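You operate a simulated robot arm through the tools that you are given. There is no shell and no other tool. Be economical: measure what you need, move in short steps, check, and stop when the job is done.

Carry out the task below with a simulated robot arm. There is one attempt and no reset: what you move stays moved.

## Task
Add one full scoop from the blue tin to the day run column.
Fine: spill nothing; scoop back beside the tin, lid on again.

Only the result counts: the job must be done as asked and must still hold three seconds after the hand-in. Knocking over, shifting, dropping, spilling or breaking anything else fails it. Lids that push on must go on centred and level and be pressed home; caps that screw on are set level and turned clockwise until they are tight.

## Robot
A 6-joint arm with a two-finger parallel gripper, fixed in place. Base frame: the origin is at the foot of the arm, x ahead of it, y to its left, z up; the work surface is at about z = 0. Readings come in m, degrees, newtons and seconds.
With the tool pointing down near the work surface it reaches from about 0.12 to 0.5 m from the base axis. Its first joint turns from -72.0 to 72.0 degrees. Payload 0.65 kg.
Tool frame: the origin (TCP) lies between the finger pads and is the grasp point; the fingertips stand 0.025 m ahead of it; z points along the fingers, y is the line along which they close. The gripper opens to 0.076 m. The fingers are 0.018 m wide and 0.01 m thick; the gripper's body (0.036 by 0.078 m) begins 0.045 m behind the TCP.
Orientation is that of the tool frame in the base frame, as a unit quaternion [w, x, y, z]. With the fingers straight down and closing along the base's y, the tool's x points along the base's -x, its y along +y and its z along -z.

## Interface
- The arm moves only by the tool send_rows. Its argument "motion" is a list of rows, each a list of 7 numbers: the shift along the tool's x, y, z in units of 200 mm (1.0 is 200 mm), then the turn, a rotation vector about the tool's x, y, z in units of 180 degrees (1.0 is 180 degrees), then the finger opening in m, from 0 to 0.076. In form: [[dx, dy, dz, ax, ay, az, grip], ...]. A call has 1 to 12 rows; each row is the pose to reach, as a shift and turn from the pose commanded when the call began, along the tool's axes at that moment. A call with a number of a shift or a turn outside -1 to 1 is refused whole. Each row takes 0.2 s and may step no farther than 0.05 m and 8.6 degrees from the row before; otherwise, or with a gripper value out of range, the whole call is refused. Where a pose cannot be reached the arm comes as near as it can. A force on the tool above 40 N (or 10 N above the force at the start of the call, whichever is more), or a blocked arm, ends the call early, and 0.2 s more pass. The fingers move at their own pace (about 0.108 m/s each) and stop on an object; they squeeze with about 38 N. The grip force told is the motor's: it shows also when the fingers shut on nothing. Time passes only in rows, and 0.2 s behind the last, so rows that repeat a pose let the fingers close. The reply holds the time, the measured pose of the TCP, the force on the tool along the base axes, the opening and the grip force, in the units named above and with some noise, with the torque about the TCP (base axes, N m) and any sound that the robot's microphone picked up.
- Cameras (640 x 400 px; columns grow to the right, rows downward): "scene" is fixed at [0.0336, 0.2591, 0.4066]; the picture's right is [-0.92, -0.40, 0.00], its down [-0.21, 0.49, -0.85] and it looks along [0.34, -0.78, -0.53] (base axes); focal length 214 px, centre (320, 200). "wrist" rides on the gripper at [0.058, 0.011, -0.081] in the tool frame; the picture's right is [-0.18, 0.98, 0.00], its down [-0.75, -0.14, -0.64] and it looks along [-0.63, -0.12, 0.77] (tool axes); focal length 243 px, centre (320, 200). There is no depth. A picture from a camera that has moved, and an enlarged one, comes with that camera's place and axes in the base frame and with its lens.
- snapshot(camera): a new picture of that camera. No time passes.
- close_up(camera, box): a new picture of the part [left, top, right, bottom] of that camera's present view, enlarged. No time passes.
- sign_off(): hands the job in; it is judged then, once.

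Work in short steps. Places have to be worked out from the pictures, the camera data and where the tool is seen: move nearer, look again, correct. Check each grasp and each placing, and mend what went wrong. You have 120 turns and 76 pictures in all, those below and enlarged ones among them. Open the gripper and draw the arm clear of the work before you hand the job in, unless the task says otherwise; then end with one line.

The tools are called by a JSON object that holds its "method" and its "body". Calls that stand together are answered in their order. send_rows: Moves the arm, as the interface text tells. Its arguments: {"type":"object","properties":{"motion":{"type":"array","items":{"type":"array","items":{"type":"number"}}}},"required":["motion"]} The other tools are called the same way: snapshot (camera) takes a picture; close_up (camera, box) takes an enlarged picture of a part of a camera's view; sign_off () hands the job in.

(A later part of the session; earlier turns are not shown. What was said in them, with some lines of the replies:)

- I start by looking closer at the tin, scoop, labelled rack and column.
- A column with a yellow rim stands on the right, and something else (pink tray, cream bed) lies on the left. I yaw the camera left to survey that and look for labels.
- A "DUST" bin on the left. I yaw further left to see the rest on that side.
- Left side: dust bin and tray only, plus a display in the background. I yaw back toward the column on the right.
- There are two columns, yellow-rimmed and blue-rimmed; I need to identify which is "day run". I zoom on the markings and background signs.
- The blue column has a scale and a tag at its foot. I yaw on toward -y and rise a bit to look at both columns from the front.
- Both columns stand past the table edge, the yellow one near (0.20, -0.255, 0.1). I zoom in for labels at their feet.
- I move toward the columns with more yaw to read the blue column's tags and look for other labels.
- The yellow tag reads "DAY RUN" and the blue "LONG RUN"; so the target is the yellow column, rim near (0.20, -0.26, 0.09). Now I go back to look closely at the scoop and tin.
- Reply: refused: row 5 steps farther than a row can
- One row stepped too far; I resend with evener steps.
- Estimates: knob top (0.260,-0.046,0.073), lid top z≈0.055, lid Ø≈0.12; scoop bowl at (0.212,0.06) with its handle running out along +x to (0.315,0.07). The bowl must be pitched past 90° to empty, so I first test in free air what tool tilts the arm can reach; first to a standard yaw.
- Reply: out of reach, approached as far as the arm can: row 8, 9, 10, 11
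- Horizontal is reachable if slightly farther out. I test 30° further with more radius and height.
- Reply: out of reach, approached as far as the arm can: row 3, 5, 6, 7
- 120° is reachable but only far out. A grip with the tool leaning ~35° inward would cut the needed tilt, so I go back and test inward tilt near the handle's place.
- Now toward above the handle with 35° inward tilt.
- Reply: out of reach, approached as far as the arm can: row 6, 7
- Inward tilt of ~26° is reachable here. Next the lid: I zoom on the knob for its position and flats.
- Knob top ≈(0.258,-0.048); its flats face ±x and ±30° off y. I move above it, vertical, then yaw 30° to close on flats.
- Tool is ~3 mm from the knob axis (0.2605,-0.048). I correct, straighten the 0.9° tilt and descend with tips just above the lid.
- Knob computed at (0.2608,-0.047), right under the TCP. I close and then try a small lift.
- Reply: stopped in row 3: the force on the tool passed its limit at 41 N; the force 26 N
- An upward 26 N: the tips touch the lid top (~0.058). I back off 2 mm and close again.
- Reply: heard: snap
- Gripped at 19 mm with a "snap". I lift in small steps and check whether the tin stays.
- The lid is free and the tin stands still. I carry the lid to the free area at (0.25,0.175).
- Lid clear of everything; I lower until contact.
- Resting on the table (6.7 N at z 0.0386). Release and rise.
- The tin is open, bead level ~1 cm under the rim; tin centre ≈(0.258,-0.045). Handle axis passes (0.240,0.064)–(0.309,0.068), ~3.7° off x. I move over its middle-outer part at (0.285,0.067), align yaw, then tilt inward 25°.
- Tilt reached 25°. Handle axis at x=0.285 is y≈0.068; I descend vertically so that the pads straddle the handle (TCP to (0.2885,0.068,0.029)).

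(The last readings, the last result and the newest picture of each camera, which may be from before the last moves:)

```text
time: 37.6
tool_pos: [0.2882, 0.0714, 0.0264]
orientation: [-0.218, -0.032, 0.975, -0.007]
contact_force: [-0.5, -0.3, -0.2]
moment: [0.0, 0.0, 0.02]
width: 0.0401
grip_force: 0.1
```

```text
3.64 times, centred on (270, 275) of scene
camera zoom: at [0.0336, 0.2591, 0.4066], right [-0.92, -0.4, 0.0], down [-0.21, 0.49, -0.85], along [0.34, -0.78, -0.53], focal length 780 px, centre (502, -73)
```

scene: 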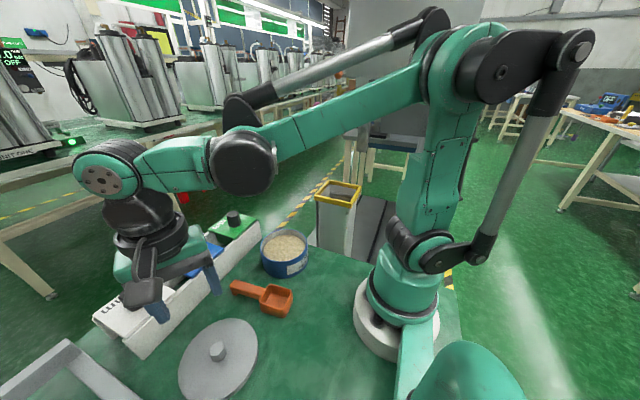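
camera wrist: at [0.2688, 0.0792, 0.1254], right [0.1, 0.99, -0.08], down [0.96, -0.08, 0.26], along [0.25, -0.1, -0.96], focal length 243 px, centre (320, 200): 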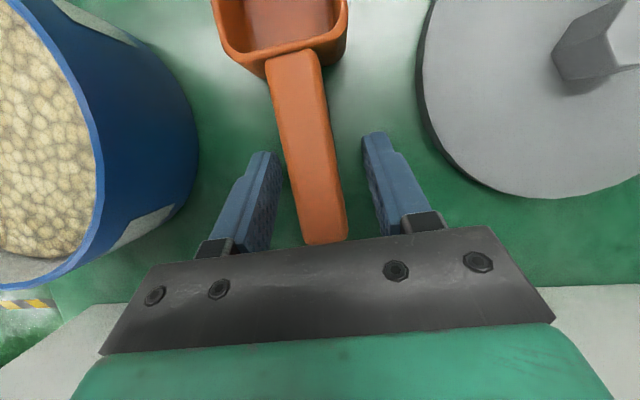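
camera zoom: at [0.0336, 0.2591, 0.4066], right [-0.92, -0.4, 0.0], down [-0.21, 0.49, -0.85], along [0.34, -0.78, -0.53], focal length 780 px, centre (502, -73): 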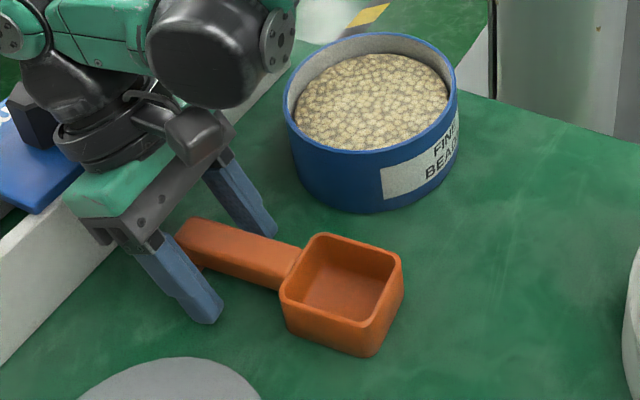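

Handle is between the pads, offset ~2.5 mm and ~2° in yaw. I trim that, raise 2 mm and close.

{"method": "send_rows", "body": {"motion": [[0.004, -0.012, -0.009, 0, 0, -0.011, 0.04], [0.004, -0.012, -0.009, 0, 0, -0.011, 0.03], [0.004, -0.012, -0.009, 0, 0, -0.011, 0.015], [0.004, -0.012, -0.009, 0, 0, -0.011, 0.01], [0.004, -0.012, -0.009, 0, 0, -0.011, 0.01]]}}

{"method": "snapshot", "body": {"camera": "wrist"}}

```text
time: 38.8
tool_pos: [0.2892, 0.0671, 0.0287]
orientation: [-0.219, -0.05, 0.975, -0.004]
contact_force: [-0.7, 0.0, 1.0]
moment: [-0.01, 0.15, -0.04]
width: 0.019
grip_force: 36.9
```

```text
35 pictures are left
camera wrist: at [0.2689, 0.0747, 0.1284], right [0.07, 1.0, -0.06], down [0.96, -0.05, 0.26], along [0.25, -0.08, -0.96], focal length 243 px, centre (320, 200)
```

wrist: 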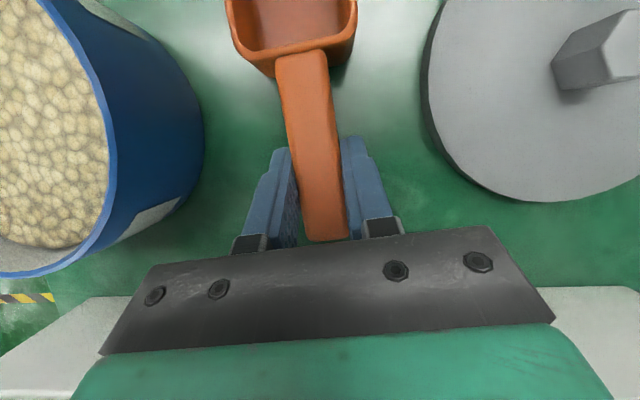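

The handle is held (19 mm). I lift the scoop straight up 0.12 m, level, and check it.

{"method": "send_rows", "body": {"motion": [[0.021, 0.001, -0.045, 0, 0, 0, 0.01], [0.064, 0.002, -0.136, 0, 0, 0, 0.01], [0.128, 0.004, -0.272, 0, 0, 0, 0.01], [0.192, 0.006, -0.408, 0, 0, 0, 0.01], [0.2565, 0.0085, -0.5436, 0, 0, 0, 0.01]]}}

{"method": "snapshot", "body": {"camera": "scene"}}

```text
time: 40.0
tool_pos: [0.2889, 0.0668, 0.1508]
orientation: [-0.218, -0.049, 0.975, -0.004]
contact_force: [0.3, 0.3, -0.3]
moment: [0.01, -0.02, 0.01]
width: 0.019
grip_force: 36.2
```

```text
34 pictures are left
```

scene: 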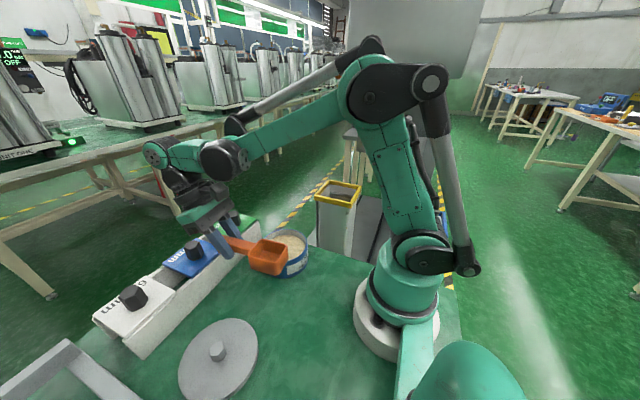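

Held level. I carry it over the tin while pitching the nose down 30°.

{"method": "send_rows", "body": {"motion": [[-0.015, -0.11, -0.02, 0, -0.033, 0, 0.01], [-0.03, -0.22, -0.04, 0, -0.066, 0, 0.01], [-0.046, -0.33, -0.06, 0, -0.1, 0, 0.01], [-0.062, -0.44, -0.08, 0, -0.133, 0, 0.01], [-0.077, -0.54, -0.1, 0, -0.167, 0, 0.01]]}}

{"method": "close_up", "body": {"camera": "scene", "box": [190, 160, 350, 290]}}

{"method": "snapshot", "body": {"camera": "wrist"}}

```text
time: 41.2
tool_pos: [0.3226, -0.0403, 0.1602]
orientation: [0.043, -0.048, 0.998, 0.009]
contact_force: [-1.3, 1.4, -0.7]
moment: [0.0, -0.02, -0.01]
width: 0.0193
grip_force: 37.1
```

```text
3.08 times, centred on (270, 225) of scene
camera zoom: at [0.0336, 0.2591, 0.4066], right [-0.92, -0.4, 0.0], down [-0.21, 0.49, -0.85], along [0.34, -0.78, -0.53], focal length 660 px, centre (474, 123)
```

zoom: 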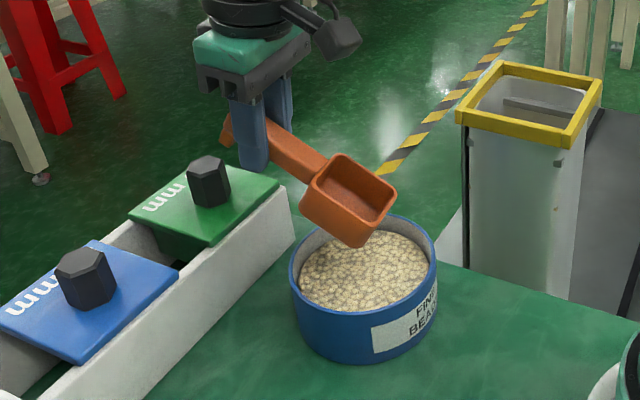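

```text
32 pictures are left
camera wrist: at [0.2565, -0.0371, 0.236], right [0.09, 1.0, 0.03], down [0.71, -0.08, 0.7], along [0.7, -0.04, -0.71], focal length 243 px, centre (320, 200)
```

wrist: 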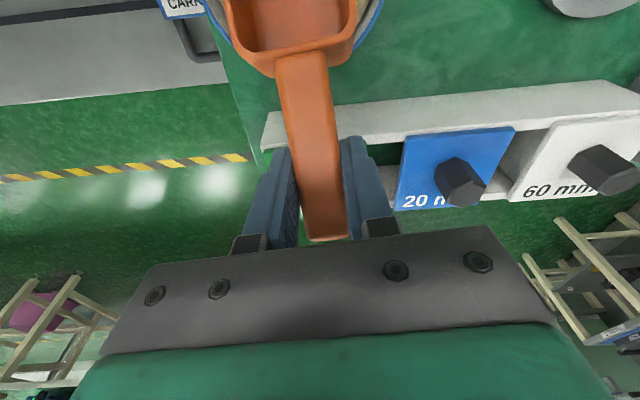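

Laterally aligned with the tin. I descend into the beads to TCP z≈0.09.

{"method": "send_rows", "body": {"motion": [[0.006, -0.001, 0.07, 0, 0, 0, 0.01], [0.013, -0.002, 0.14, 0, 0, 0, 0.01], [0.02, -0.003, 0.21, 0, 0, 0, 0.01], [0.026, -0.004, 0.27, 0, 0, 0, 0.01], [0.031, -0.005, 0.32, 0, 0, 0, 0.01], [0.034, -0.005, 0.35, 0, 0, 0, 0.01]]}}

{"method": "close_up", "body": {"camera": "scene", "box": [210, 180, 340, 290]}}

```text
time: 42.6
tool_pos: [0.3206, -0.0381, 0.0888]
orientation: [0.043, -0.049, 0.998, 0.01]
contact_force: [-0.2, 0.3, 0.7]
moment: [0.01, -0.01, 0.01]
width: 0.0191
grip_force: 36.8
```

```text
3.64 times, centred on (275, 235) of scene
camera zoom: at [0.0336, 0.2591, 0.4066], right [-0.92, -0.4, 0.0], down [-0.21, 0.49, -0.85], along [0.34, -0.78, -0.53], focal length 780 px, centre (484, 73)
```

zoom: 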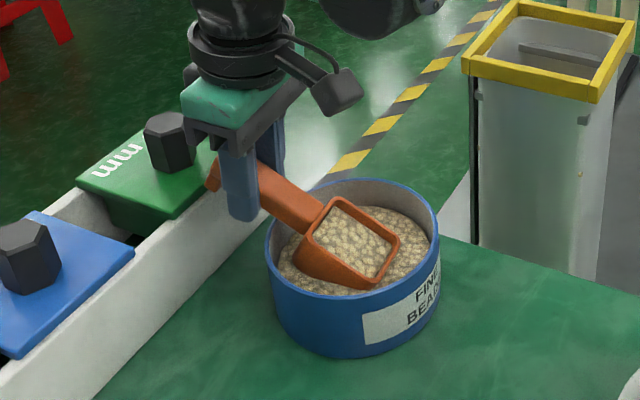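

The bowl is already filled at the surface. I sweep a little forward, then level while lifting, keeping the bowl over the tin.

{"method": "send_rows", "body": {"motion": [[0.02, 0, 0, 0, 0, 0, 0.01], [0.04, 0, 0, 0, 0, 0, 0.01], [0.04, 0, -0.005, 0, 0.02, 0, 0.01], [0.035, 0, -0.01, 0, 0.04, 0, 0.01], [0.03, 0, -0.02, 0, 0.06, 0, 0.01], [0.02, 0, -0.04, 0, 0.085, 0, 0.01], [0.0, 0, -0.07, 0, 0.11, 0, 0.01], [-0.02, 0, -0.11, 0, 0.135, 0, 0.01], [-0.03, 0, -0.16, 0, 0.155, 0, 0.01], [-0.03, 0, -0.21, 0, 0.167, 0, 0.01], [-0.03, 0, -0.27, 0, 0.167, 0, 0.01]]}}

{"method": "close_up", "body": {"camera": "scene", "box": [210, 160, 340, 290]}}

{"method": "snapshot", "body": {"camera": "wrist"}}

```text
time: 45.0
tool_pos: [0.3229, -0.0396, 0.144]
orientation: [-0.219, -0.049, 0.975, -0.004]
contact_force: [0.9, -0.1, 0.3]
moment: [-0.01, -0.04, 0.03]
width: 0.0191
grip_force: 37.2
```

```text
3.08 times, centred on (275, 225) of scene
camera zoom: at [0.0336, 0.2591, 0.4066], right [-0.92, -0.4, 0.0], down [-0.21, 0.49, -0.85], along [0.34, -0.78, -0.53], focal length 660 px, centre (458, 123)
```

zoom: 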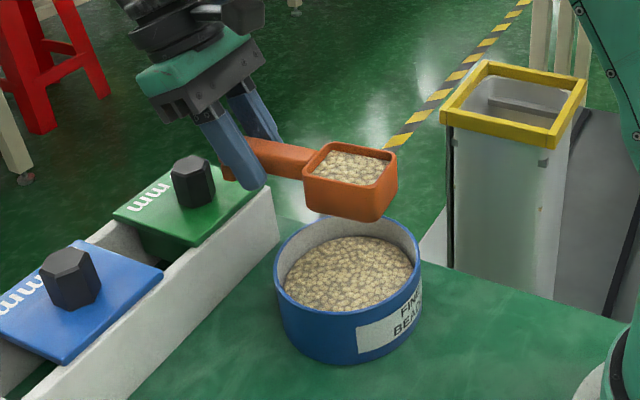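

```text
29 pictures are left
camera wrist: at [0.3029, -0.0323, 0.2433], right [0.07, 1.0, -0.06], down [0.96, -0.05, 0.26], along [0.25, -0.08, -0.96], focal length 243 px, centre (320, 200)
```

wrist: 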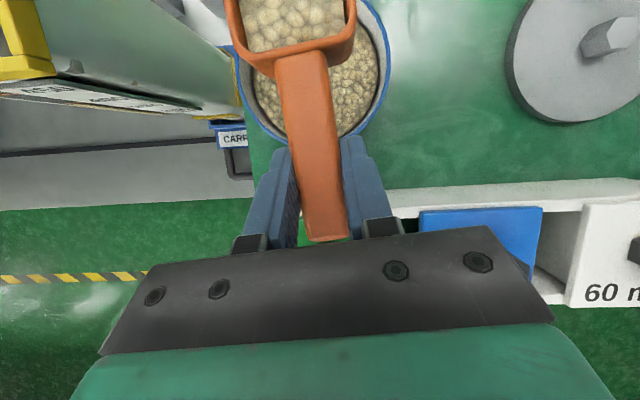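

{"method": "close_up", "body": {"camera": "scene", "box": [260, 180, 300, 210]}}

```text
13.33 times, centred on (280, 195) of scene
camera zoom: at [0.0336, 0.2591, 0.4066], right [-0.92, -0.4, 0.0], down [-0.21, 0.49, -0.85], along [0.34, -0.78, -0.53], focal length 2860 px, centre (853, 267)
```

zoom: 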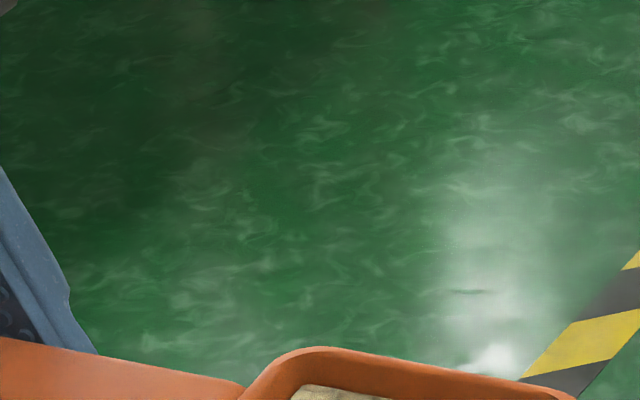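

{"method": "close_up", "body": {"camera": "scene", "box": [260, 200, 310, 232]}}

```text
12.50 times, centred on (285, 216) of scene
camera zoom: at [0.0336, 0.2591, 0.4066], right [-0.92, -0.4, 0.0], down [-0.21, 0.49, -0.85], along [0.34, -0.78, -0.53], focal length 2681 px, centre (758, 0)
```

zoom: 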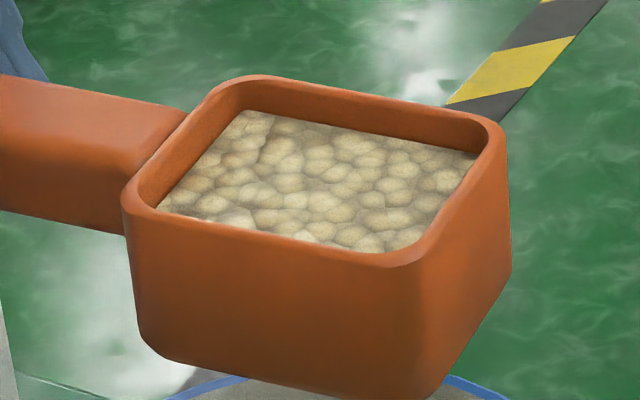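

The bowl is filled to ~4 mm below its rim. To be sure it's a full scoop I dip once more, a little deeper.

{"method": "send_rows", "body": {"motion": [[-0.01, 0, 0.02, 0, -0.04, 0, 0.01], [-0.025, 0, 0.05, 0, -0.08, 0, 0.01], [-0.04, 0, 0.1, 0, -0.12, 0, 0.01], [-0.06, 0, 0.15, 0, -0.167, 0, 0.01], [-0.08, 0, 0.2, 0, -0.167, 0, 0.01], [-0.1, 0, 0.25, 0, -0.167, 0, 0.01], [-0.112, 0, 0.285, 0, -0.167, 0, 0.01]]}}

{"method": "close_up", "body": {"camera": "scene", "box": [235, 190, 325, 270]}}

```text
time: 46.6
tool_pos: [0.3191, -0.0383, 0.0826]
orientation: [0.043, -0.049, 0.998, 0.009]
contact_force: [0.5, -0.9, -1.1]
moment: [0.0, -0.04, -0.03]
width: 0.019
grip_force: 37.2
```

```text
5.00 times, centred on (280, 230) of scene
camera zoom: at [0.0336, 0.2591, 0.4066], right [-0.92, -0.4, 0.0], down [-0.21, 0.49, -0.85], along [0.34, -0.78, -0.53], focal length 1072 px, centre (520, 50)
```

zoom: 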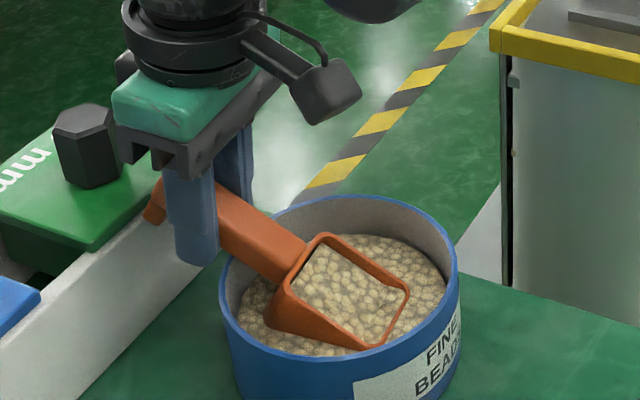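

No contact force with the tin; nose is well under. I level slowly and lift again.

{"method": "send_rows", "body": {"motion": [[0.02, 0, 0, 0, 0, 0, 0.01], [0.03, 0, 0, 0, 0, 0, 0.01], [0.03, 0, -0.005, 0, 0.02, 0, 0.01], [0.025, 0, -0.01, 0, 0.04, 0, 0.01], [0.02, 0, -0.02, 0, 0.06, 0, 0.01], [0.01, 0, -0.05, 0, 0.085, 0, 0.01], [-0.01, 0, -0.09, 0, 0.11, 0, 0.01], [-0.03, 0, -0.13, 0, 0.135, 0, 0.01], [-0.04, 0, -0.18, 0, 0.155, 0, 0.01], [-0.04, 0, -0.24, 0, 0.167, 0, 0.01], [-0.04, 0, -0.3, 0, 0.167, 0, 0.01]]}}

{"method": "close_up", "body": {"camera": "scene", "box": [230, 195, 330, 280]}}

```text
time: 49.0
tool_pos: [0.321, -0.0389, 0.1445]
orientation: [-0.218, -0.049, 0.975, -0.004]
contact_force: [-0.9, -0.3, 0.2]
moment: [0.02, -0.03, -0.01]
width: 0.0189
grip_force: 37.1
```

```text
4.71 times, centred on (280, 238) of scene
camera zoom: at [0.0336, 0.2591, 0.4066], right [-0.92, -0.4, 0.0], down [-0.21, 0.49, -0.85], along [0.34, -0.78, -0.53], focal length 1009 px, centre (508, 24)
```

zoom: 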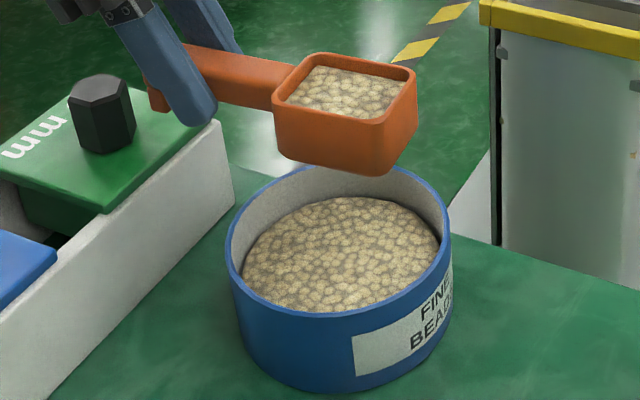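

The level is unchanged, so this is the scoop's full load. I lift clear, then carry it level toward the column while turning the heading so the nose points +y over the column.

{"method": "send_rows", "body": {"motion": [[0.03, 0.001, -0.063, 0, 0, 0, 0.01], [0.06, 0.002, -0.127, 0, 0, 0, 0.01], [0.1, 0.003, -0.21, 0, 0, 0, 0.01], [0.14, 0.004, -0.299, 0, 0, 0, 0.01]]}}

{"method": "send_rows", "body": {"motion": [[0.058, -0.127, 0.025, -0.0195, -0.0006, 0.0413, 0.01], [0.116, -0.255, 0.051, -0.039, -0.0012, 0.0826, 0.01], [0.175, -0.382, 0.076, -0.0585, -0.0019, 0.124, 0.01], [0.233, -0.51, 0.102, -0.078, -0.0026, 0.165, 0.01], [0.291, -0.637, 0.127, -0.0975, -0.0032, 0.2065, 0.01], [0.35, -0.76, 0.153, -0.117, -0.0038, 0.2478, 0.01]]}}

{"method": "snapshot", "body": {"camera": "scene"}}

```text
time: 50.0
tool_pos: [0.3217, -0.0395, 0.2097]
orientation: [-0.218, -0.05, 0.975, -0.004]
contact_force: [0.2, -0.1, -1.1]
moment: [-0.01, 0.0, 0.01]
width: 0.0192
grip_force: 36.9
```

```text
time: 51.4
tool_pos: [0.2591, -0.1972, 0.2086]
orientation: [-0.2, 0.363, 0.906, 0.089]
contact_force: [-0.2, 0.0, -1.0]
moment: [-0.01, 0.02, -0.04]
width: 0.019
grip_force: 37.4
```

```text
24 pictures are left
```

scene: 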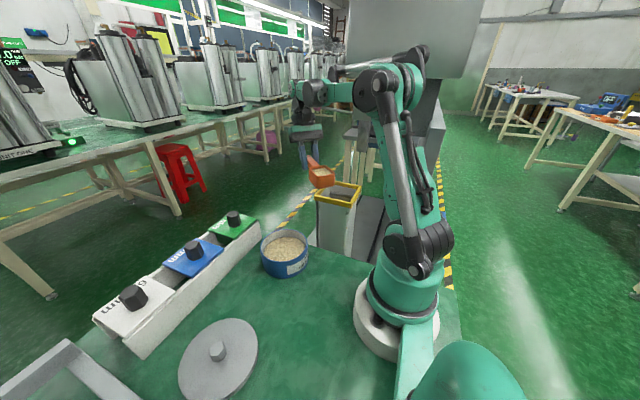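

Scoop still level and full. I continue to TCP (0.20,-0.365) with the handle pointing -y.

{"method": "send_rows", "body": {"motion": [[-0.0575, -0.135, -0.022, -0.0184, -0.0007, 0.039, 0.01], [-0.115, -0.27, -0.044, -0.0369, -0.0014, 0.0781, 0.01], [-0.1725, -0.405, -0.0665, -0.0553, -0.002, 0.1172, 0.01], [-0.23, -0.54, -0.089, -0.0737, -0.0027, 0.1563, 0.01], [-0.2875, -0.675, -0.111, -0.0922, -0.0034, 0.1953, 0.01], [-0.345, -0.81, -0.133, -0.1106, -0.0041, 0.2344, 0.01]]}}

{"method": "snapshot", "body": {"camera": "wrist"}}

{"method": "close_up", "body": {"camera": "scene", "box": [260, 110, 420, 240]}}

```text
time: 52.8
tool_pos: [0.2037, -0.3551, 0.2008]
orientation: [-0.153, 0.677, 0.703, 0.158]
contact_force: [0.3, -0.4, -0.8]
moment: [-0.06, 0.0, 0.03]
width: 0.0192
grip_force: 37.2
out of reach, approached as far as the arm can: row 6
```

```text
23 pictures are left
camera wrist: at [0.2118, -0.3369, 0.2996], right [0.99, -0.13, -0.06], down [-0.11, -0.96, 0.26], along [-0.09, -0.25, -0.96], focal length 243 px, centre (320, 200)
```

wrist: 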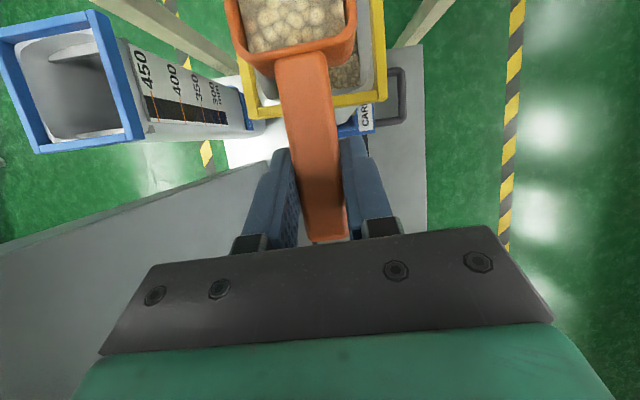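

```text
3.08 times, centred on (340, 175) of scene
camera zoom: at [0.0336, 0.2591, 0.4066], right [-0.92, -0.4, 0.0], down [-0.21, 0.49, -0.85], along [0.34, -0.78, -0.53], focal length 660 px, centre (258, 277)
```

zoom: 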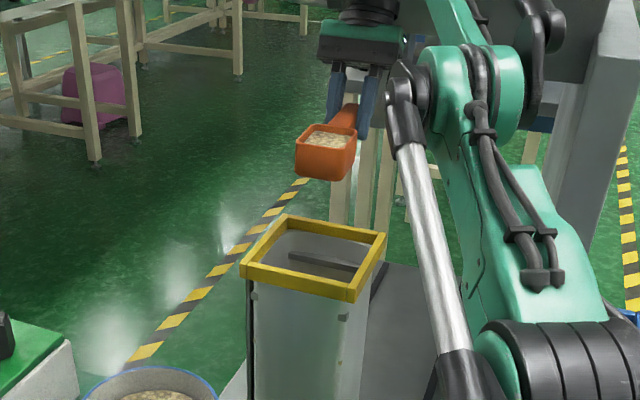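

Rim measured: outer x 0.147–0.253, y −0.208…−0.316, z≈0.10, centre (0.200,−0.262). The nose lip is at (0.199,−0.247), over the opening. I start tipping nose-down to 40° with the lip kept over the centre.

{"method": "send_rows", "body": {"motion": [[0, 0, 0, 0, -0.044, 0, 0.01], [0, 0, 0.01, 0, -0.089, 0, 0.01], [-0.008, 0, 0.035, 0, -0.133, 0, 0.01], [0.017, 0, 0.063, 0, -0.178, 0, 0.01], [0.057, 0, 0.082, 0, -0.222, 0, 0.01]]}}

{"method": "close_up", "body": {"camera": "scene", "box": [260, 110, 420, 240]}}

```text
time: 54.0
tool_pos: [0.2036, -0.3374, 0.1914]
orientation: [0.096, 0.705, 0.698, -0.085]
contact_force: [-0.1, 0.2, -0.4]
moment: [-0.03, 0.03, -0.01]
width: 0.0192
grip_force: 36.6
```

```text
3.08 times, centred on (340, 175) of scene
camera zoom: at [0.0336, 0.2591, 0.4066], right [-0.92, -0.4, 0.0], down [-0.21, 0.49, -0.85], along [0.34, -0.78, -0.53], focal length 660 px, centre (258, 277)
```

zoom: 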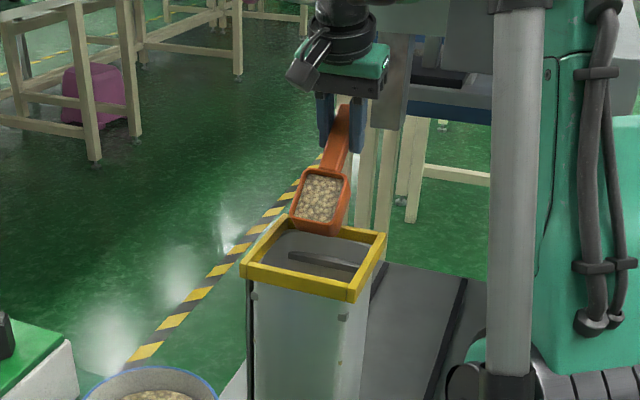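

Lip is at (0.196,−0.258), centred; nothing has flowed yet at 40°. I continue tipping to 80°.

{"method": "send_rows", "body": {"motion": [[0.039, 0, -0.01, 0, -0.044, 0, 0.01], [0.089, 0, -0.054, 0, -0.089, 0, 0.01], [0.145, 0, -0.1, 0, -0.133, 0, 0.01], [0.205, 0, -0.147, 0, -0.178, 0, 0.01], [0.27, 0, -0.185, 0, -0.222, 0, 0.01]]}}

{"method": "close_up", "body": {"camera": "scene", "box": [260, 110, 420, 240]}}

```text
time: 55.2
tool_pos: [0.2057, -0.276, 0.2153]
orientation: [0.329, 0.633, 0.622, -0.322]
contact_force: [-0.3, 1.6, -0.4]
moment: [-0.01, 0.0, 0.01]
width: 0.019
grip_force: 37.1
```

```text
3.08 times, centred on (340, 175) of scene
camera zoom: at [0.0336, 0.2591, 0.4066], right [-0.92, -0.4, 0.0], down [-0.21, 0.49, -0.85], along [0.34, -0.78, -0.53], focal length 660 px, centre (258, 277)
```

zoom: 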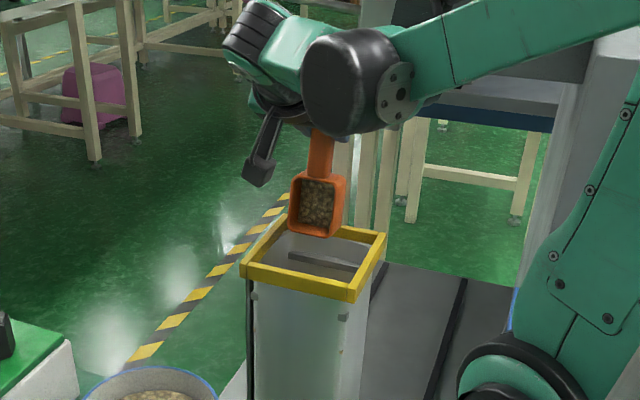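

Beads have not flowed yet even at 80°; lip is just above rim centre. I continue to 104° and check reach.

{"method": "send_rows", "body": {"motion": [[0.035, 0, -0.05, 0, -0.044, 0, 0.01], [0.079, 0, -0.1115, 0, -0.089, 0, 0.01], [0.121, 0, -0.172, 0, -0.133, 0, 0.01]]}}

{"method": "close_up", "body": {"camera": "scene", "box": [260, 110, 420, 240]}}

```text
time: 56.0
tool_pos: [0.2052, -0.2335, 0.214]
orientation: [0.451, 0.553, 0.541, -0.446]
contact_force: [0.1, 1.0, 0.0]
moment: [0.01, 0.01, 0.01]
width: 0.019
grip_force: 36.4
```

```text
3.08 times, centred on (340, 175) of scene
camera zoom: at [0.0336, 0.2591, 0.4066], right [-0.92, -0.4, 0.0], down [-0.21, 0.49, -0.85], along [0.34, -0.78, -0.53], focal length 660 px, centre (258, 277)
```

zoom: 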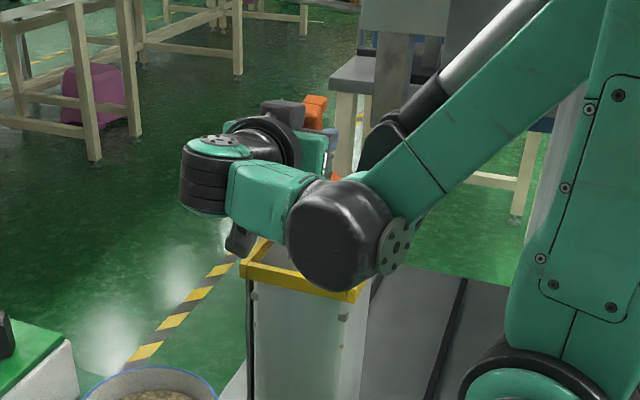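

104° reached without contact. On to 120° and hold there for the beads to run out.

{"method": "send_rows", "body": {"motion": [[0.014, 0, -0.071, 0, -0.044, 0, 0.01], [0.027, 0, -0.137, 0, -0.089, 0, 0.01], [0.027, 0, -0.137, 0, -0.089, 0, 0.01], [0.027, 0, -0.137, 0, -0.089, 0, 0.01], [0.027, 0, -0.137, 0, -0.089, 0, 0.01]]}}

{"method": "snapshot", "body": {"camera": "wrist"}}

```text
time: 57.2
tool_pos: [0.2062, -0.2044, 0.2129]
orientation: [0.522, 0.485, 0.473, -0.518]
contact_force: [-0.7, 0.5, 0.4]
moment: [-0.06, 0.01, 0.0]
width: 0.019
grip_force: 36.5
```

```text
18 pictures are left
camera wrist: at [0.218, -0.1306, 0.1493], right [0.98, 0.01, 0.2], down [-0.15, 0.7, 0.7], along [-0.13, -0.71, 0.69], focal length 243 px, centre (320, 200)
```

wrist: 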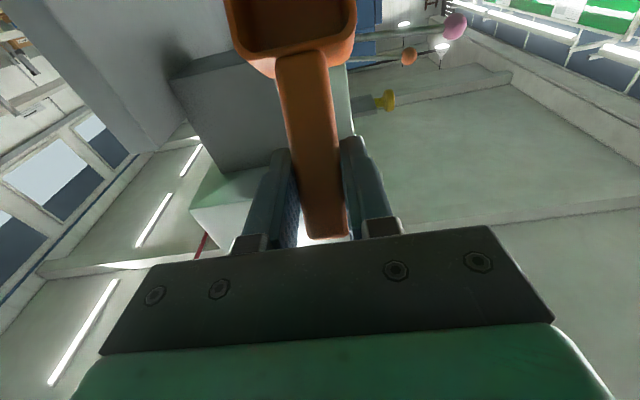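

The bowl's interior looks empty; one zoom to confirm.

{"method": "close_up", "body": {"camera": "wrist", "box": [200, 0, 380, 110]}}

```text
3.56 times, centred on (290, 55) of wrist
camera zoom: at [0.218, -0.1306, 0.1493], right [0.98, 0.01, 0.2], down [-0.15, 0.7, 0.7], along [-0.13, -0.71, 0.69], focal length 863 px, centre (427, 716)
```

zoom: 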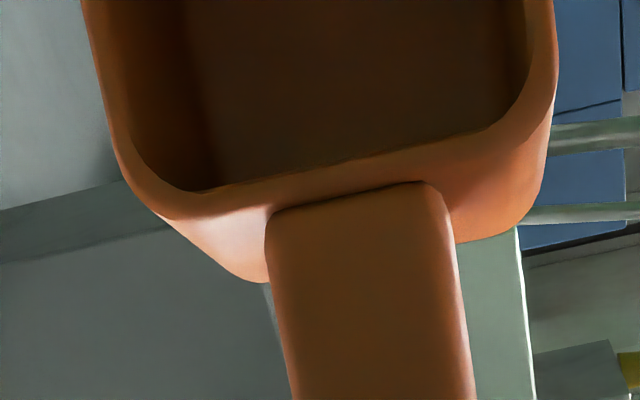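

Empty. I un-tip along the same path, slightly higher.

{"method": "send_rows", "body": {"motion": [[-0.045, 0, 0.069, 0, 0.0444, 0, 0.01], [-0.088, 0, 0.147, 0, 0.0889, 0, 0.01], [-0.083, 0, 0.217, 0, 0.1333, 0, 0.01], [-0.077, 0, 0.292, 0, 0.1778, 0, 0.01], [-0.07, 0, 0.367, 0, 0.2222, 0, 0.01], [-0.065, 0, 0.441, 0, 0.2667, 0, 0.01], [-0.058, 0, 0.511, 0, 0.3111, 0, 0.01], [-0.053, 0, 0.576, 0, 0.3556, 0, 0.01], [-0.048, 0, 0.635, 0, 0.4, 0, 0.01], [-0.044, 0, 0.686, 0, 0.4444, 0, 0.01]]}}

{"method": "snapshot", "body": {"camera": "scene"}}

```text
time: 59.4
tool_pos: [0.2028, -0.3428, 0.2328]
orientation: [0.095, 0.704, 0.699, -0.083]
contact_force: [0.5, 0.4, 0.1]
moment: [0.02, 0.01, -0.01]
width: 0.019
grip_force: 36.2
```

```text
16 pictures are left
```

scene: 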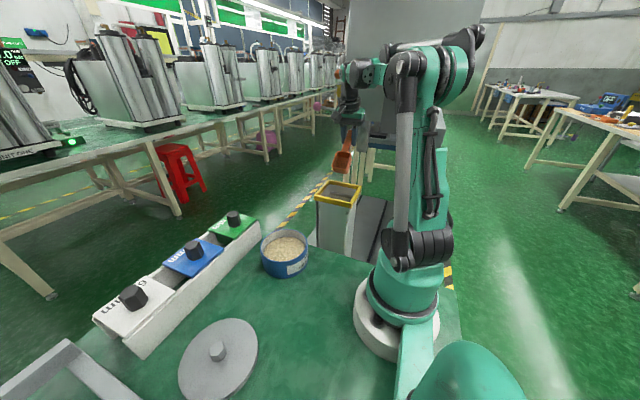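

Nothing spilled. I level the scoop and swing it halfway back.

{"method": "send_rows", "body": {"motion": [[0, 0, 0, 0, 0.0444, 0, 0.01], [0, 0, 0, 0, 0.0889, 0, 0.01], [0, 0, 0, 0, 0.1333, 0, 0.01], [0, 0, 0, 0, 0.1778, 0, 0.01], [0, 0, 0, 0, 0.2222, 0, 0.01]]}}

{"method": "send_rows", "body": {"motion": [[0.121, 0.054, 0.058, 0.0164, 0.0006, -0.0345, 0.01], [0.241, 0.109, 0.117, 0.0327, 0.0011, -0.069, 0.01], [0.362, 0.163, 0.175, 0.0491, 0.0017, -0.1035, 0.01], [0.483, 0.217, 0.233, 0.0654, 0.0023, -0.138, 0.01], [0.604, 0.271, 0.291, 0.0818, 0.0029, -0.1726, 0.01], [0.724, 0.326, 0.35, 0.0981, 0.0034, -0.2071, 0.01], [0.845, 0.38, 0.408, 0.1145, 0.004, -0.2416, 0.01]]}}

```text
time: 60.6
tool_pos: [0.2127, -0.3014, 0.2692]
orientation: [-0.143, 0.668, 0.715, 0.146]
contact_force: [-0.6, 0.2, -0.3]
moment: [-0.04, 0.0, -0.02]
width: 0.0189
grip_force: 37.0
stopped in row 5: the arm was blocked; the commanded pose is now the measured one
```

```text
time: 62.2
tool_pos: [0.2772, -0.1105, 0.261]
orientation: [-0.198, 0.322, 0.924, 0.065]
contact_force: [-0.9, 0.0, -0.4]
moment: [-0.05, 0.03, 0.04]
width: 0.0188
grip_force: 37.1
```

A joint limit nudged the path, harmless. I go on to above the scoop's original place in the grasp orientation.

{"method": "send_rows", "body": {"motion": [[0.034, 0.105, 0.101, 0.0136, 0.001, -0.0319, 0.01], [0.068, 0.211, 0.203, 0.0273, 0.002, -0.0638, 0.01], [0.101, 0.316, 0.304, 0.0409, 0.0031, -0.0957, 0.01], [0.135, 0.421, 0.405, 0.0545, 0.0042, -0.1276, 0.01], [0.169, 0.526, 0.506, 0.0681, 0.0052, -0.1595, 0.01], [0.203, 0.632, 0.608, 0.0818, 0.0063, -0.1914, 0.01], [0.2365, 0.737, 0.709, 0.0954, 0.0073, -0.2233, 0.01]]}}

```text
time: 63.8
tool_pos: [0.2897, 0.0671, 0.1506]
orientation: [-0.219, -0.047, 0.975, -0.002]
contact_force: [-0.4, 0.2, -0.3]
moment: [-0.03, -0.02, 0.02]
width: 0.0191
grip_force: 36.2
```

Right above the original spot. I lower it gently until the scoop rests.

{"method": "send_rows", "body": {"motion": [[-0.064, -0.002, 0.136, 0, 0, 0, 0.01], [-0.128, -0.004, 0.272, 0, 0, 0, 0.01], [-0.192, -0.006, 0.408, 0, 0, 0, 0.01], [-0.235, -0.008, 0.498, 0, 0, 0, 0.01], [-0.25, -0.008, 0.53, 0, 0, 0, 0.01], [-0.2545, -0.008, 0.5395, 0, 0, 0, 0.01], [-0.2588, -0.008, 0.5485, 0, 0, 0, 0.01]]}}

{"method": "close_up", "body": {"camera": "scene", "box": [210, 220, 330, 330]}}

```text
time: 65.4
tool_pos: [0.2889, 0.0652, 0.028]
orientation: [-0.219, -0.046, 0.975, -0.004]
contact_force: [2.6, 1.9, 29.2]
moment: [-0.14, 0.09, 0.01]
width: 0.0193
grip_force: 36.8
```

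```text
3.64 times, centred on (270, 275) of scene
camera zoom: at [0.0335, 0.259, 0.4066], right [-0.92, -0.4, 0.0], down [-0.21, 0.49, -0.85], along [0.34, -0.78, -0.53], focal length 780 px, centre (502, -73)
```

zoom: 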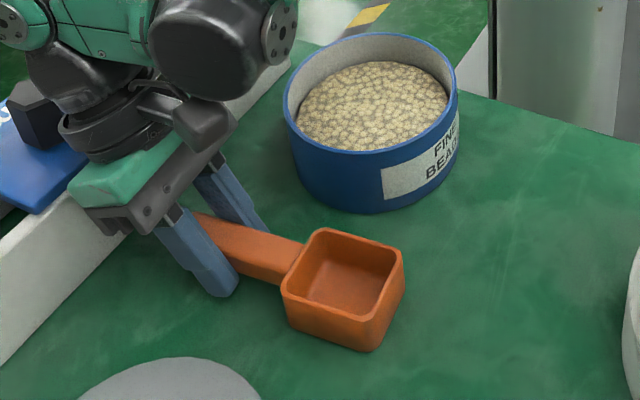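

The scoop is down (pressing a bit). I ease off, open and withdraw upward.

{"method": "send_rows", "body": {"motion": [[0.003, 0, -0.006, 0, 0, 0, 0.01], [0.003, 0, -0.006, 0, 0, 0, 0.03], [0.003, 0, -0.006, 0, 0, 0, 0.042], [0.045, 0, -0.095, 0, 0, 0, 0.042], [0.107, 0, -0.227, 0, 0, 0, 0.042], [0.171, 0, -0.362, 0, 0, 0, 0.042], [0.256, 0, -0.544, 0, 0, 0, 0.042]]}}

{"method": "snapshot", "body": {"camera": "wrist"}}

```text
time: 67.0
tool_pos: [0.2889, 0.0645, 0.1493]
orientation: [-0.218, -0.046, 0.975, -0.003]
contact_force: [-0.2, 0.5, 0.2]
moment: [0.0, -0.04, -0.02]
width: 0.0418
grip_force: 0.1
```

```text
14 pictures are left
camera wrist: at [0.2695, 0.0714, 0.2469], right [0.08, 0.99, -0.06], down [0.96, -0.06, 0.26], along [0.25, -0.08, -0.96], focal length 243 px, centre (320, 200)
```

wrist: 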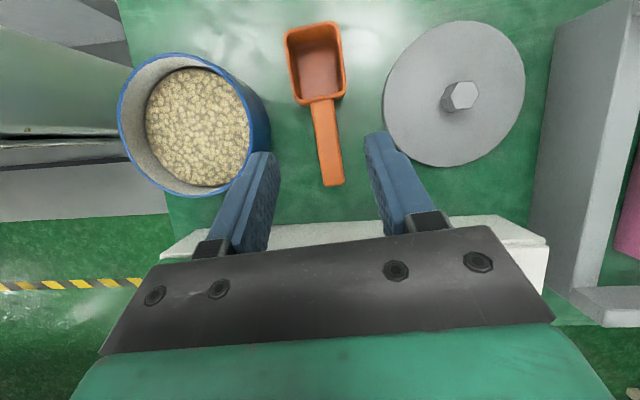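

Scoop rests beside the tin. Now back over the lid's knob with the earlier grasp orientation.

{"method": "send_rows", "body": {"motion": [[0.011, 0.093, 0.033, -0.0066, -0.0228, 0.0329, 0.05], [0.022, 0.187, 0.067, -0.0132, -0.0455, 0.0658, 0.05], [0.033, 0.28, 0.1, -0.0198, -0.0683, 0.0987, 0.05], [0.043, 0.373, 0.133, -0.0264, -0.091, 0.1315, 0.05], [0.054, 0.467, 0.167, -0.033, -0.1138, 0.1644, 0.05], [0.065, 0.56, 0.2, -0.0396, -0.1365, 0.1973, 0.05]]}}

{"method": "close_up", "body": {"camera": "wrist", "box": [160, 40, 480, 240]}}

```text
time: 68.4
tool_pos: [0.2523, 0.1739, 0.1179]
orientation: [0.0, 0.265, 0.964, 0.0]
contact_force: [0.7, 0.7, 0.3]
moment: [-0.03, -0.02, -0.02]
width: 0.0499
grip_force: 0.1
```

```text
2.00 times, centred on (320, 140) of wrist
camera zoom: at [0.2071, 0.2122, 0.1998], right [0.66, 0.75, 0.0], down [0.57, -0.51, 0.64], along [0.48, -0.42, -0.77], focal length 485 px, centre (320, 320)
```

zoom: 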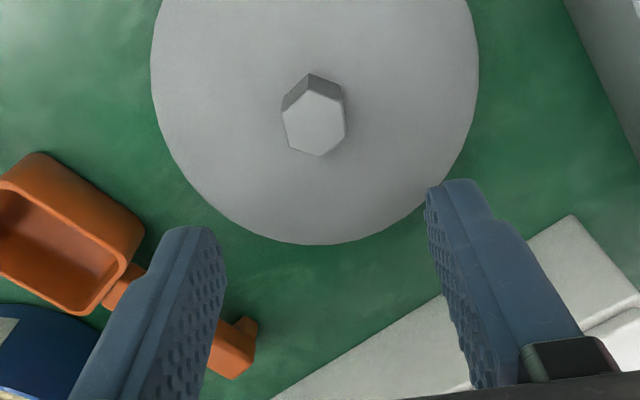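

Knob is at (0.249,0.174). I descend and grip it at the same height as when released.

{"method": "send_rows", "body": {"motion": [[0.012, -0.007, 0.1, 0, 0, 0, 0.05], [0.012, -0.007, 0.2, 0, 0, 0, 0.05], [0.012, -0.007, 0.3, 0, 0, 0, 0.05], [0.012, -0.007, 0.38, 0, 0, 0, 0.05], [0.012, -0.007, 0.392, 0, 0, 0, 0.03], [0.012, -0.007, 0.392, 0, 0, 0, 0.01], [0.012, -0.007, 0.392, 0, 0, 0, 0.01], [0.012, -0.007, 0.392, 0, 0, 0, 0.01]]}}

```text
time: 70.2
tool_pos: [0.2474, 0.1746, 0.0407]
orientation: [0.001, 0.265, 0.964, 0.0]
contact_force: [0.1, 0.5, -0.6]
moment: [-0.02, 0.03, 0.04]
width: 0.019
grip_force: 36.8
```

Knob gripped. I lift the lid and carry it back above the tin.

{"method": "send_rows", "body": {"motion": [[0, 0, -0.1, 0, 0, 0, 0.01], [0, 0, -0.25, 0, 0, 0, 0.01], [0, 0, -0.4, 0, 0, 0, 0.01], [-0.1, -0.15, -0.5, 0, 0, 0, 0.01], [-0.2, -0.3, -0.5, 0, 0, 0, 0.01], [-0.3, -0.45, -0.5, 0, 0, 0, 0.01], [-0.4, -0.6, -0.5, 0, 0, 0, 0.01], [-0.5, -0.75, -0.5, 0, 0, 0, 0.01], [-0.58, -0.87, -0.48, 0, 0, 0, 0.01], [-0.611, -0.92, -0.42, 0, 0, 0, 0.01]]}}

{"method": "close_up", "body": {"camera": "scene", "box": [220, 170, 340, 290]}}

```text
time: 72.4
tool_pos: [0.2596, -0.0469, 0.1234]
orientation: [0.0, 0.265, 0.964, -0.001]
contact_force: [0.2, 0.7, -0.2]
moment: [-0.02, 0.01, 0.05]
width: 0.0192
grip_force: 36.7
```

```text
3.33 times, centred on (280, 230) of scene
camera zoom: at [0.0336, 0.2591, 0.4066], right [-0.92, -0.4, 0.0], down [-0.21, 0.49, -0.85], along [0.34, -0.78, -0.53], focal length 715 px, centre (453, 100)
```

zoom: 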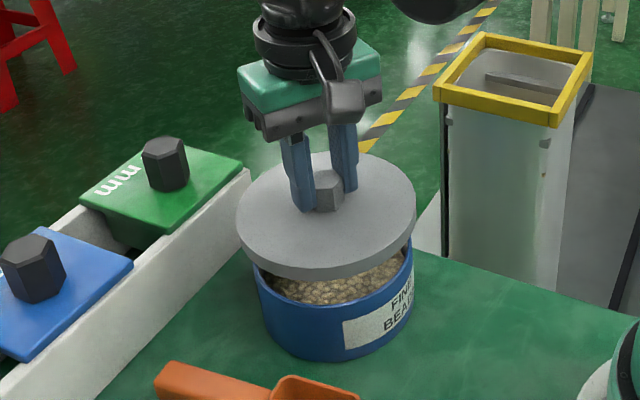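

I lower to just above the rim and check the centring from both cameras.

{"method": "send_rows", "body": {"motion": [[0, 0, 0.04, 0, 0, 0, 0.01], [0, 0, 0.085, 0, 0, 0, 0.01]]}}

{"method": "close_up", "body": {"camera": "scene", "box": [240, 210, 320, 290]}}

{"method": "snapshot", "body": {"camera": "wrist"}}

```text
time: 73.0
tool_pos: [0.2596, -0.0482, 0.1065]
orientation: [-0.001, 0.265, 0.964, 0.0]
contact_force: [-1.2, 0.1, -0.3]
moment: [-0.02, -0.03, -0.03]
width: 0.0191
grip_force: 36.7
```

```text
5.00 times, centred on (280, 250) of scene
camera zoom: at [0.0336, 0.2591, 0.4066], right [-0.92, -0.4, 0.0], down [-0.21, 0.49, -0.85], along [0.34, -0.78, -0.53], focal length 1072 px, centre (520, -50)
```

zoom: 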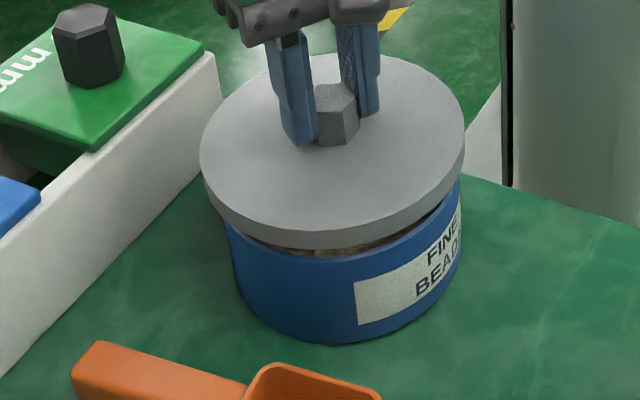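

```text
10 pictures are left
camera wrist: at [0.2147, -0.0089, 0.1882], right [0.66, 0.75, 0.0], down [0.58, -0.51, 0.64], along [0.48, -0.42, -0.77], focal length 243 px, centre (320, 200)
```

wrist: 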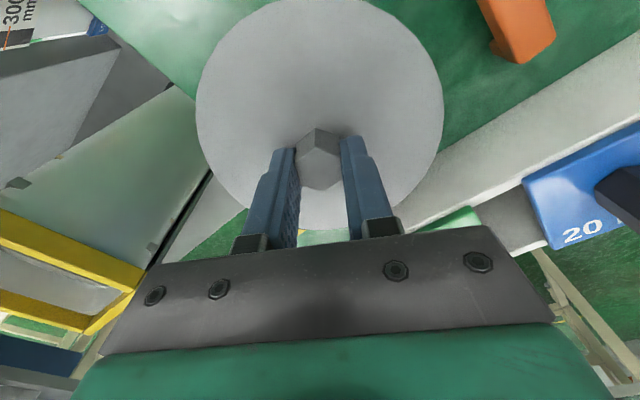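

Lid appears centred to within ~1.5 mm (knob (0.2603,−0.0488) vs (0.2606,−0.047)). I trim that and press down.

{"method": "send_rows", "body": {"motion": [[0.0025, 0.007, 0.03, 0, 0, 0, 0.01], [0.0025, 0.007, 0.06, 0, 0, 0, 0.01], [0.0025, 0.007, 0.075, 0, 0, 0, 0.01], [0.0025, 0.007, 0.085, 0, 0, 0, 0.01], [0.0025, 0.007, 0.095, 0, 0, 0, 0.01], [0.0025, 0.007, 0.103, 0, 0, 0, 0.01], [0.0025, 0.007, 0.11, 0, 0, 0, 0.01]]}}

```text
time: 74.5
tool_pos: [0.259, -0.0459, 0.0864]
orientation: [-0.002, 0.265, 0.964, -0.002]
contact_force: [-2.1, -1.1, 12.7]
moment: [-0.04, -0.18, 0.01]
width: 0.0193
grip_force: 37.4
heard: snap
stopped in row 7: the force on the tool passed its limit at 42 N (the readings are from after the stop); the commanded pose is now the measured one
```

Snap heard at z 0.0864, the seated height. I release, rise and inspect.

{"method": "send_rows", "body": {"motion": [[0, 0, -0.005, 0, 0, 0, 0.02], [0, 0, -0.005, 0, 0, 0, 0.05], [0, 0, -0.005, 0, 0, 0, 0.05], [0, 0, -0.1, 0, 0, 0, 0.05], [0, 0, -0.3, 0, 0, 0, 0.05], [0, 0, -0.5, 0, 0, 0, 0.05], [0, 0, -0.7, 0, 0, 0, 0.05], [0, 0, -0.85, 0, 0, 0, 0.05]]}}

{"method": "close_up", "body": {"camera": "scene", "box": [220, 200, 330, 330]}}

{"method": "snapshot", "body": {"camera": "scene"}}

```text
time: 76.2
tool_pos: [0.2622, -0.0447, 0.2578]
orientation: [-0.003, 0.264, 0.964, -0.002]
contact_force: [0.5, 0.3, -0.6]
moment: [-0.03, 0.02, -0.01]
width: 0.0499
grip_force: 0.1
```

```text
3.08 times, centred on (275, 265) of scene
camera zoom: at [0.0336, 0.2591, 0.4066], right [-0.92, -0.4, 0.0], down [-0.21, 0.49, -0.85], along [0.34, -0.78, -0.53], focal length 660 px, centre (458, 0)
```

zoom: 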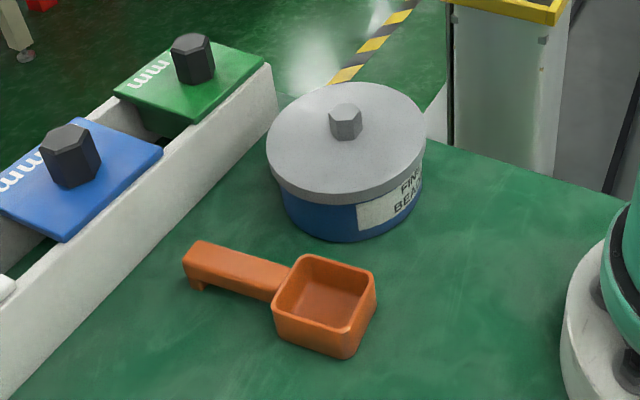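

```text
8 pictures are left
```

scene: 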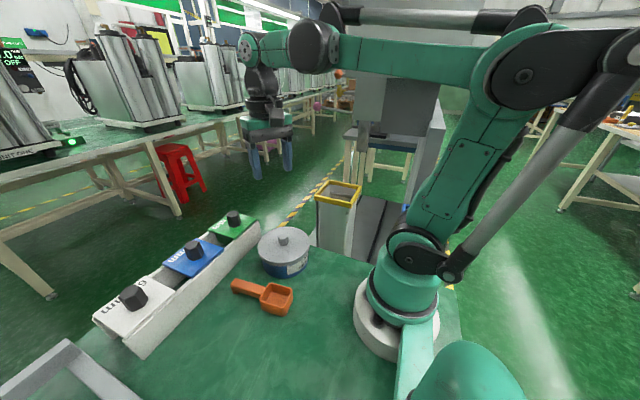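

The lid sits level and centred on the tin, the scoop lies beside it, nothing has been spilled, and the arm is clear. I hand in.

{"method": "sign_off", "body": {}}

```text
The job is handed in.
```

I poured one full scoop from the blue tin into the day run column (yellow rim); I saw no spill, the scoop is back beside the tin, and the lid is pressed on with a snap.
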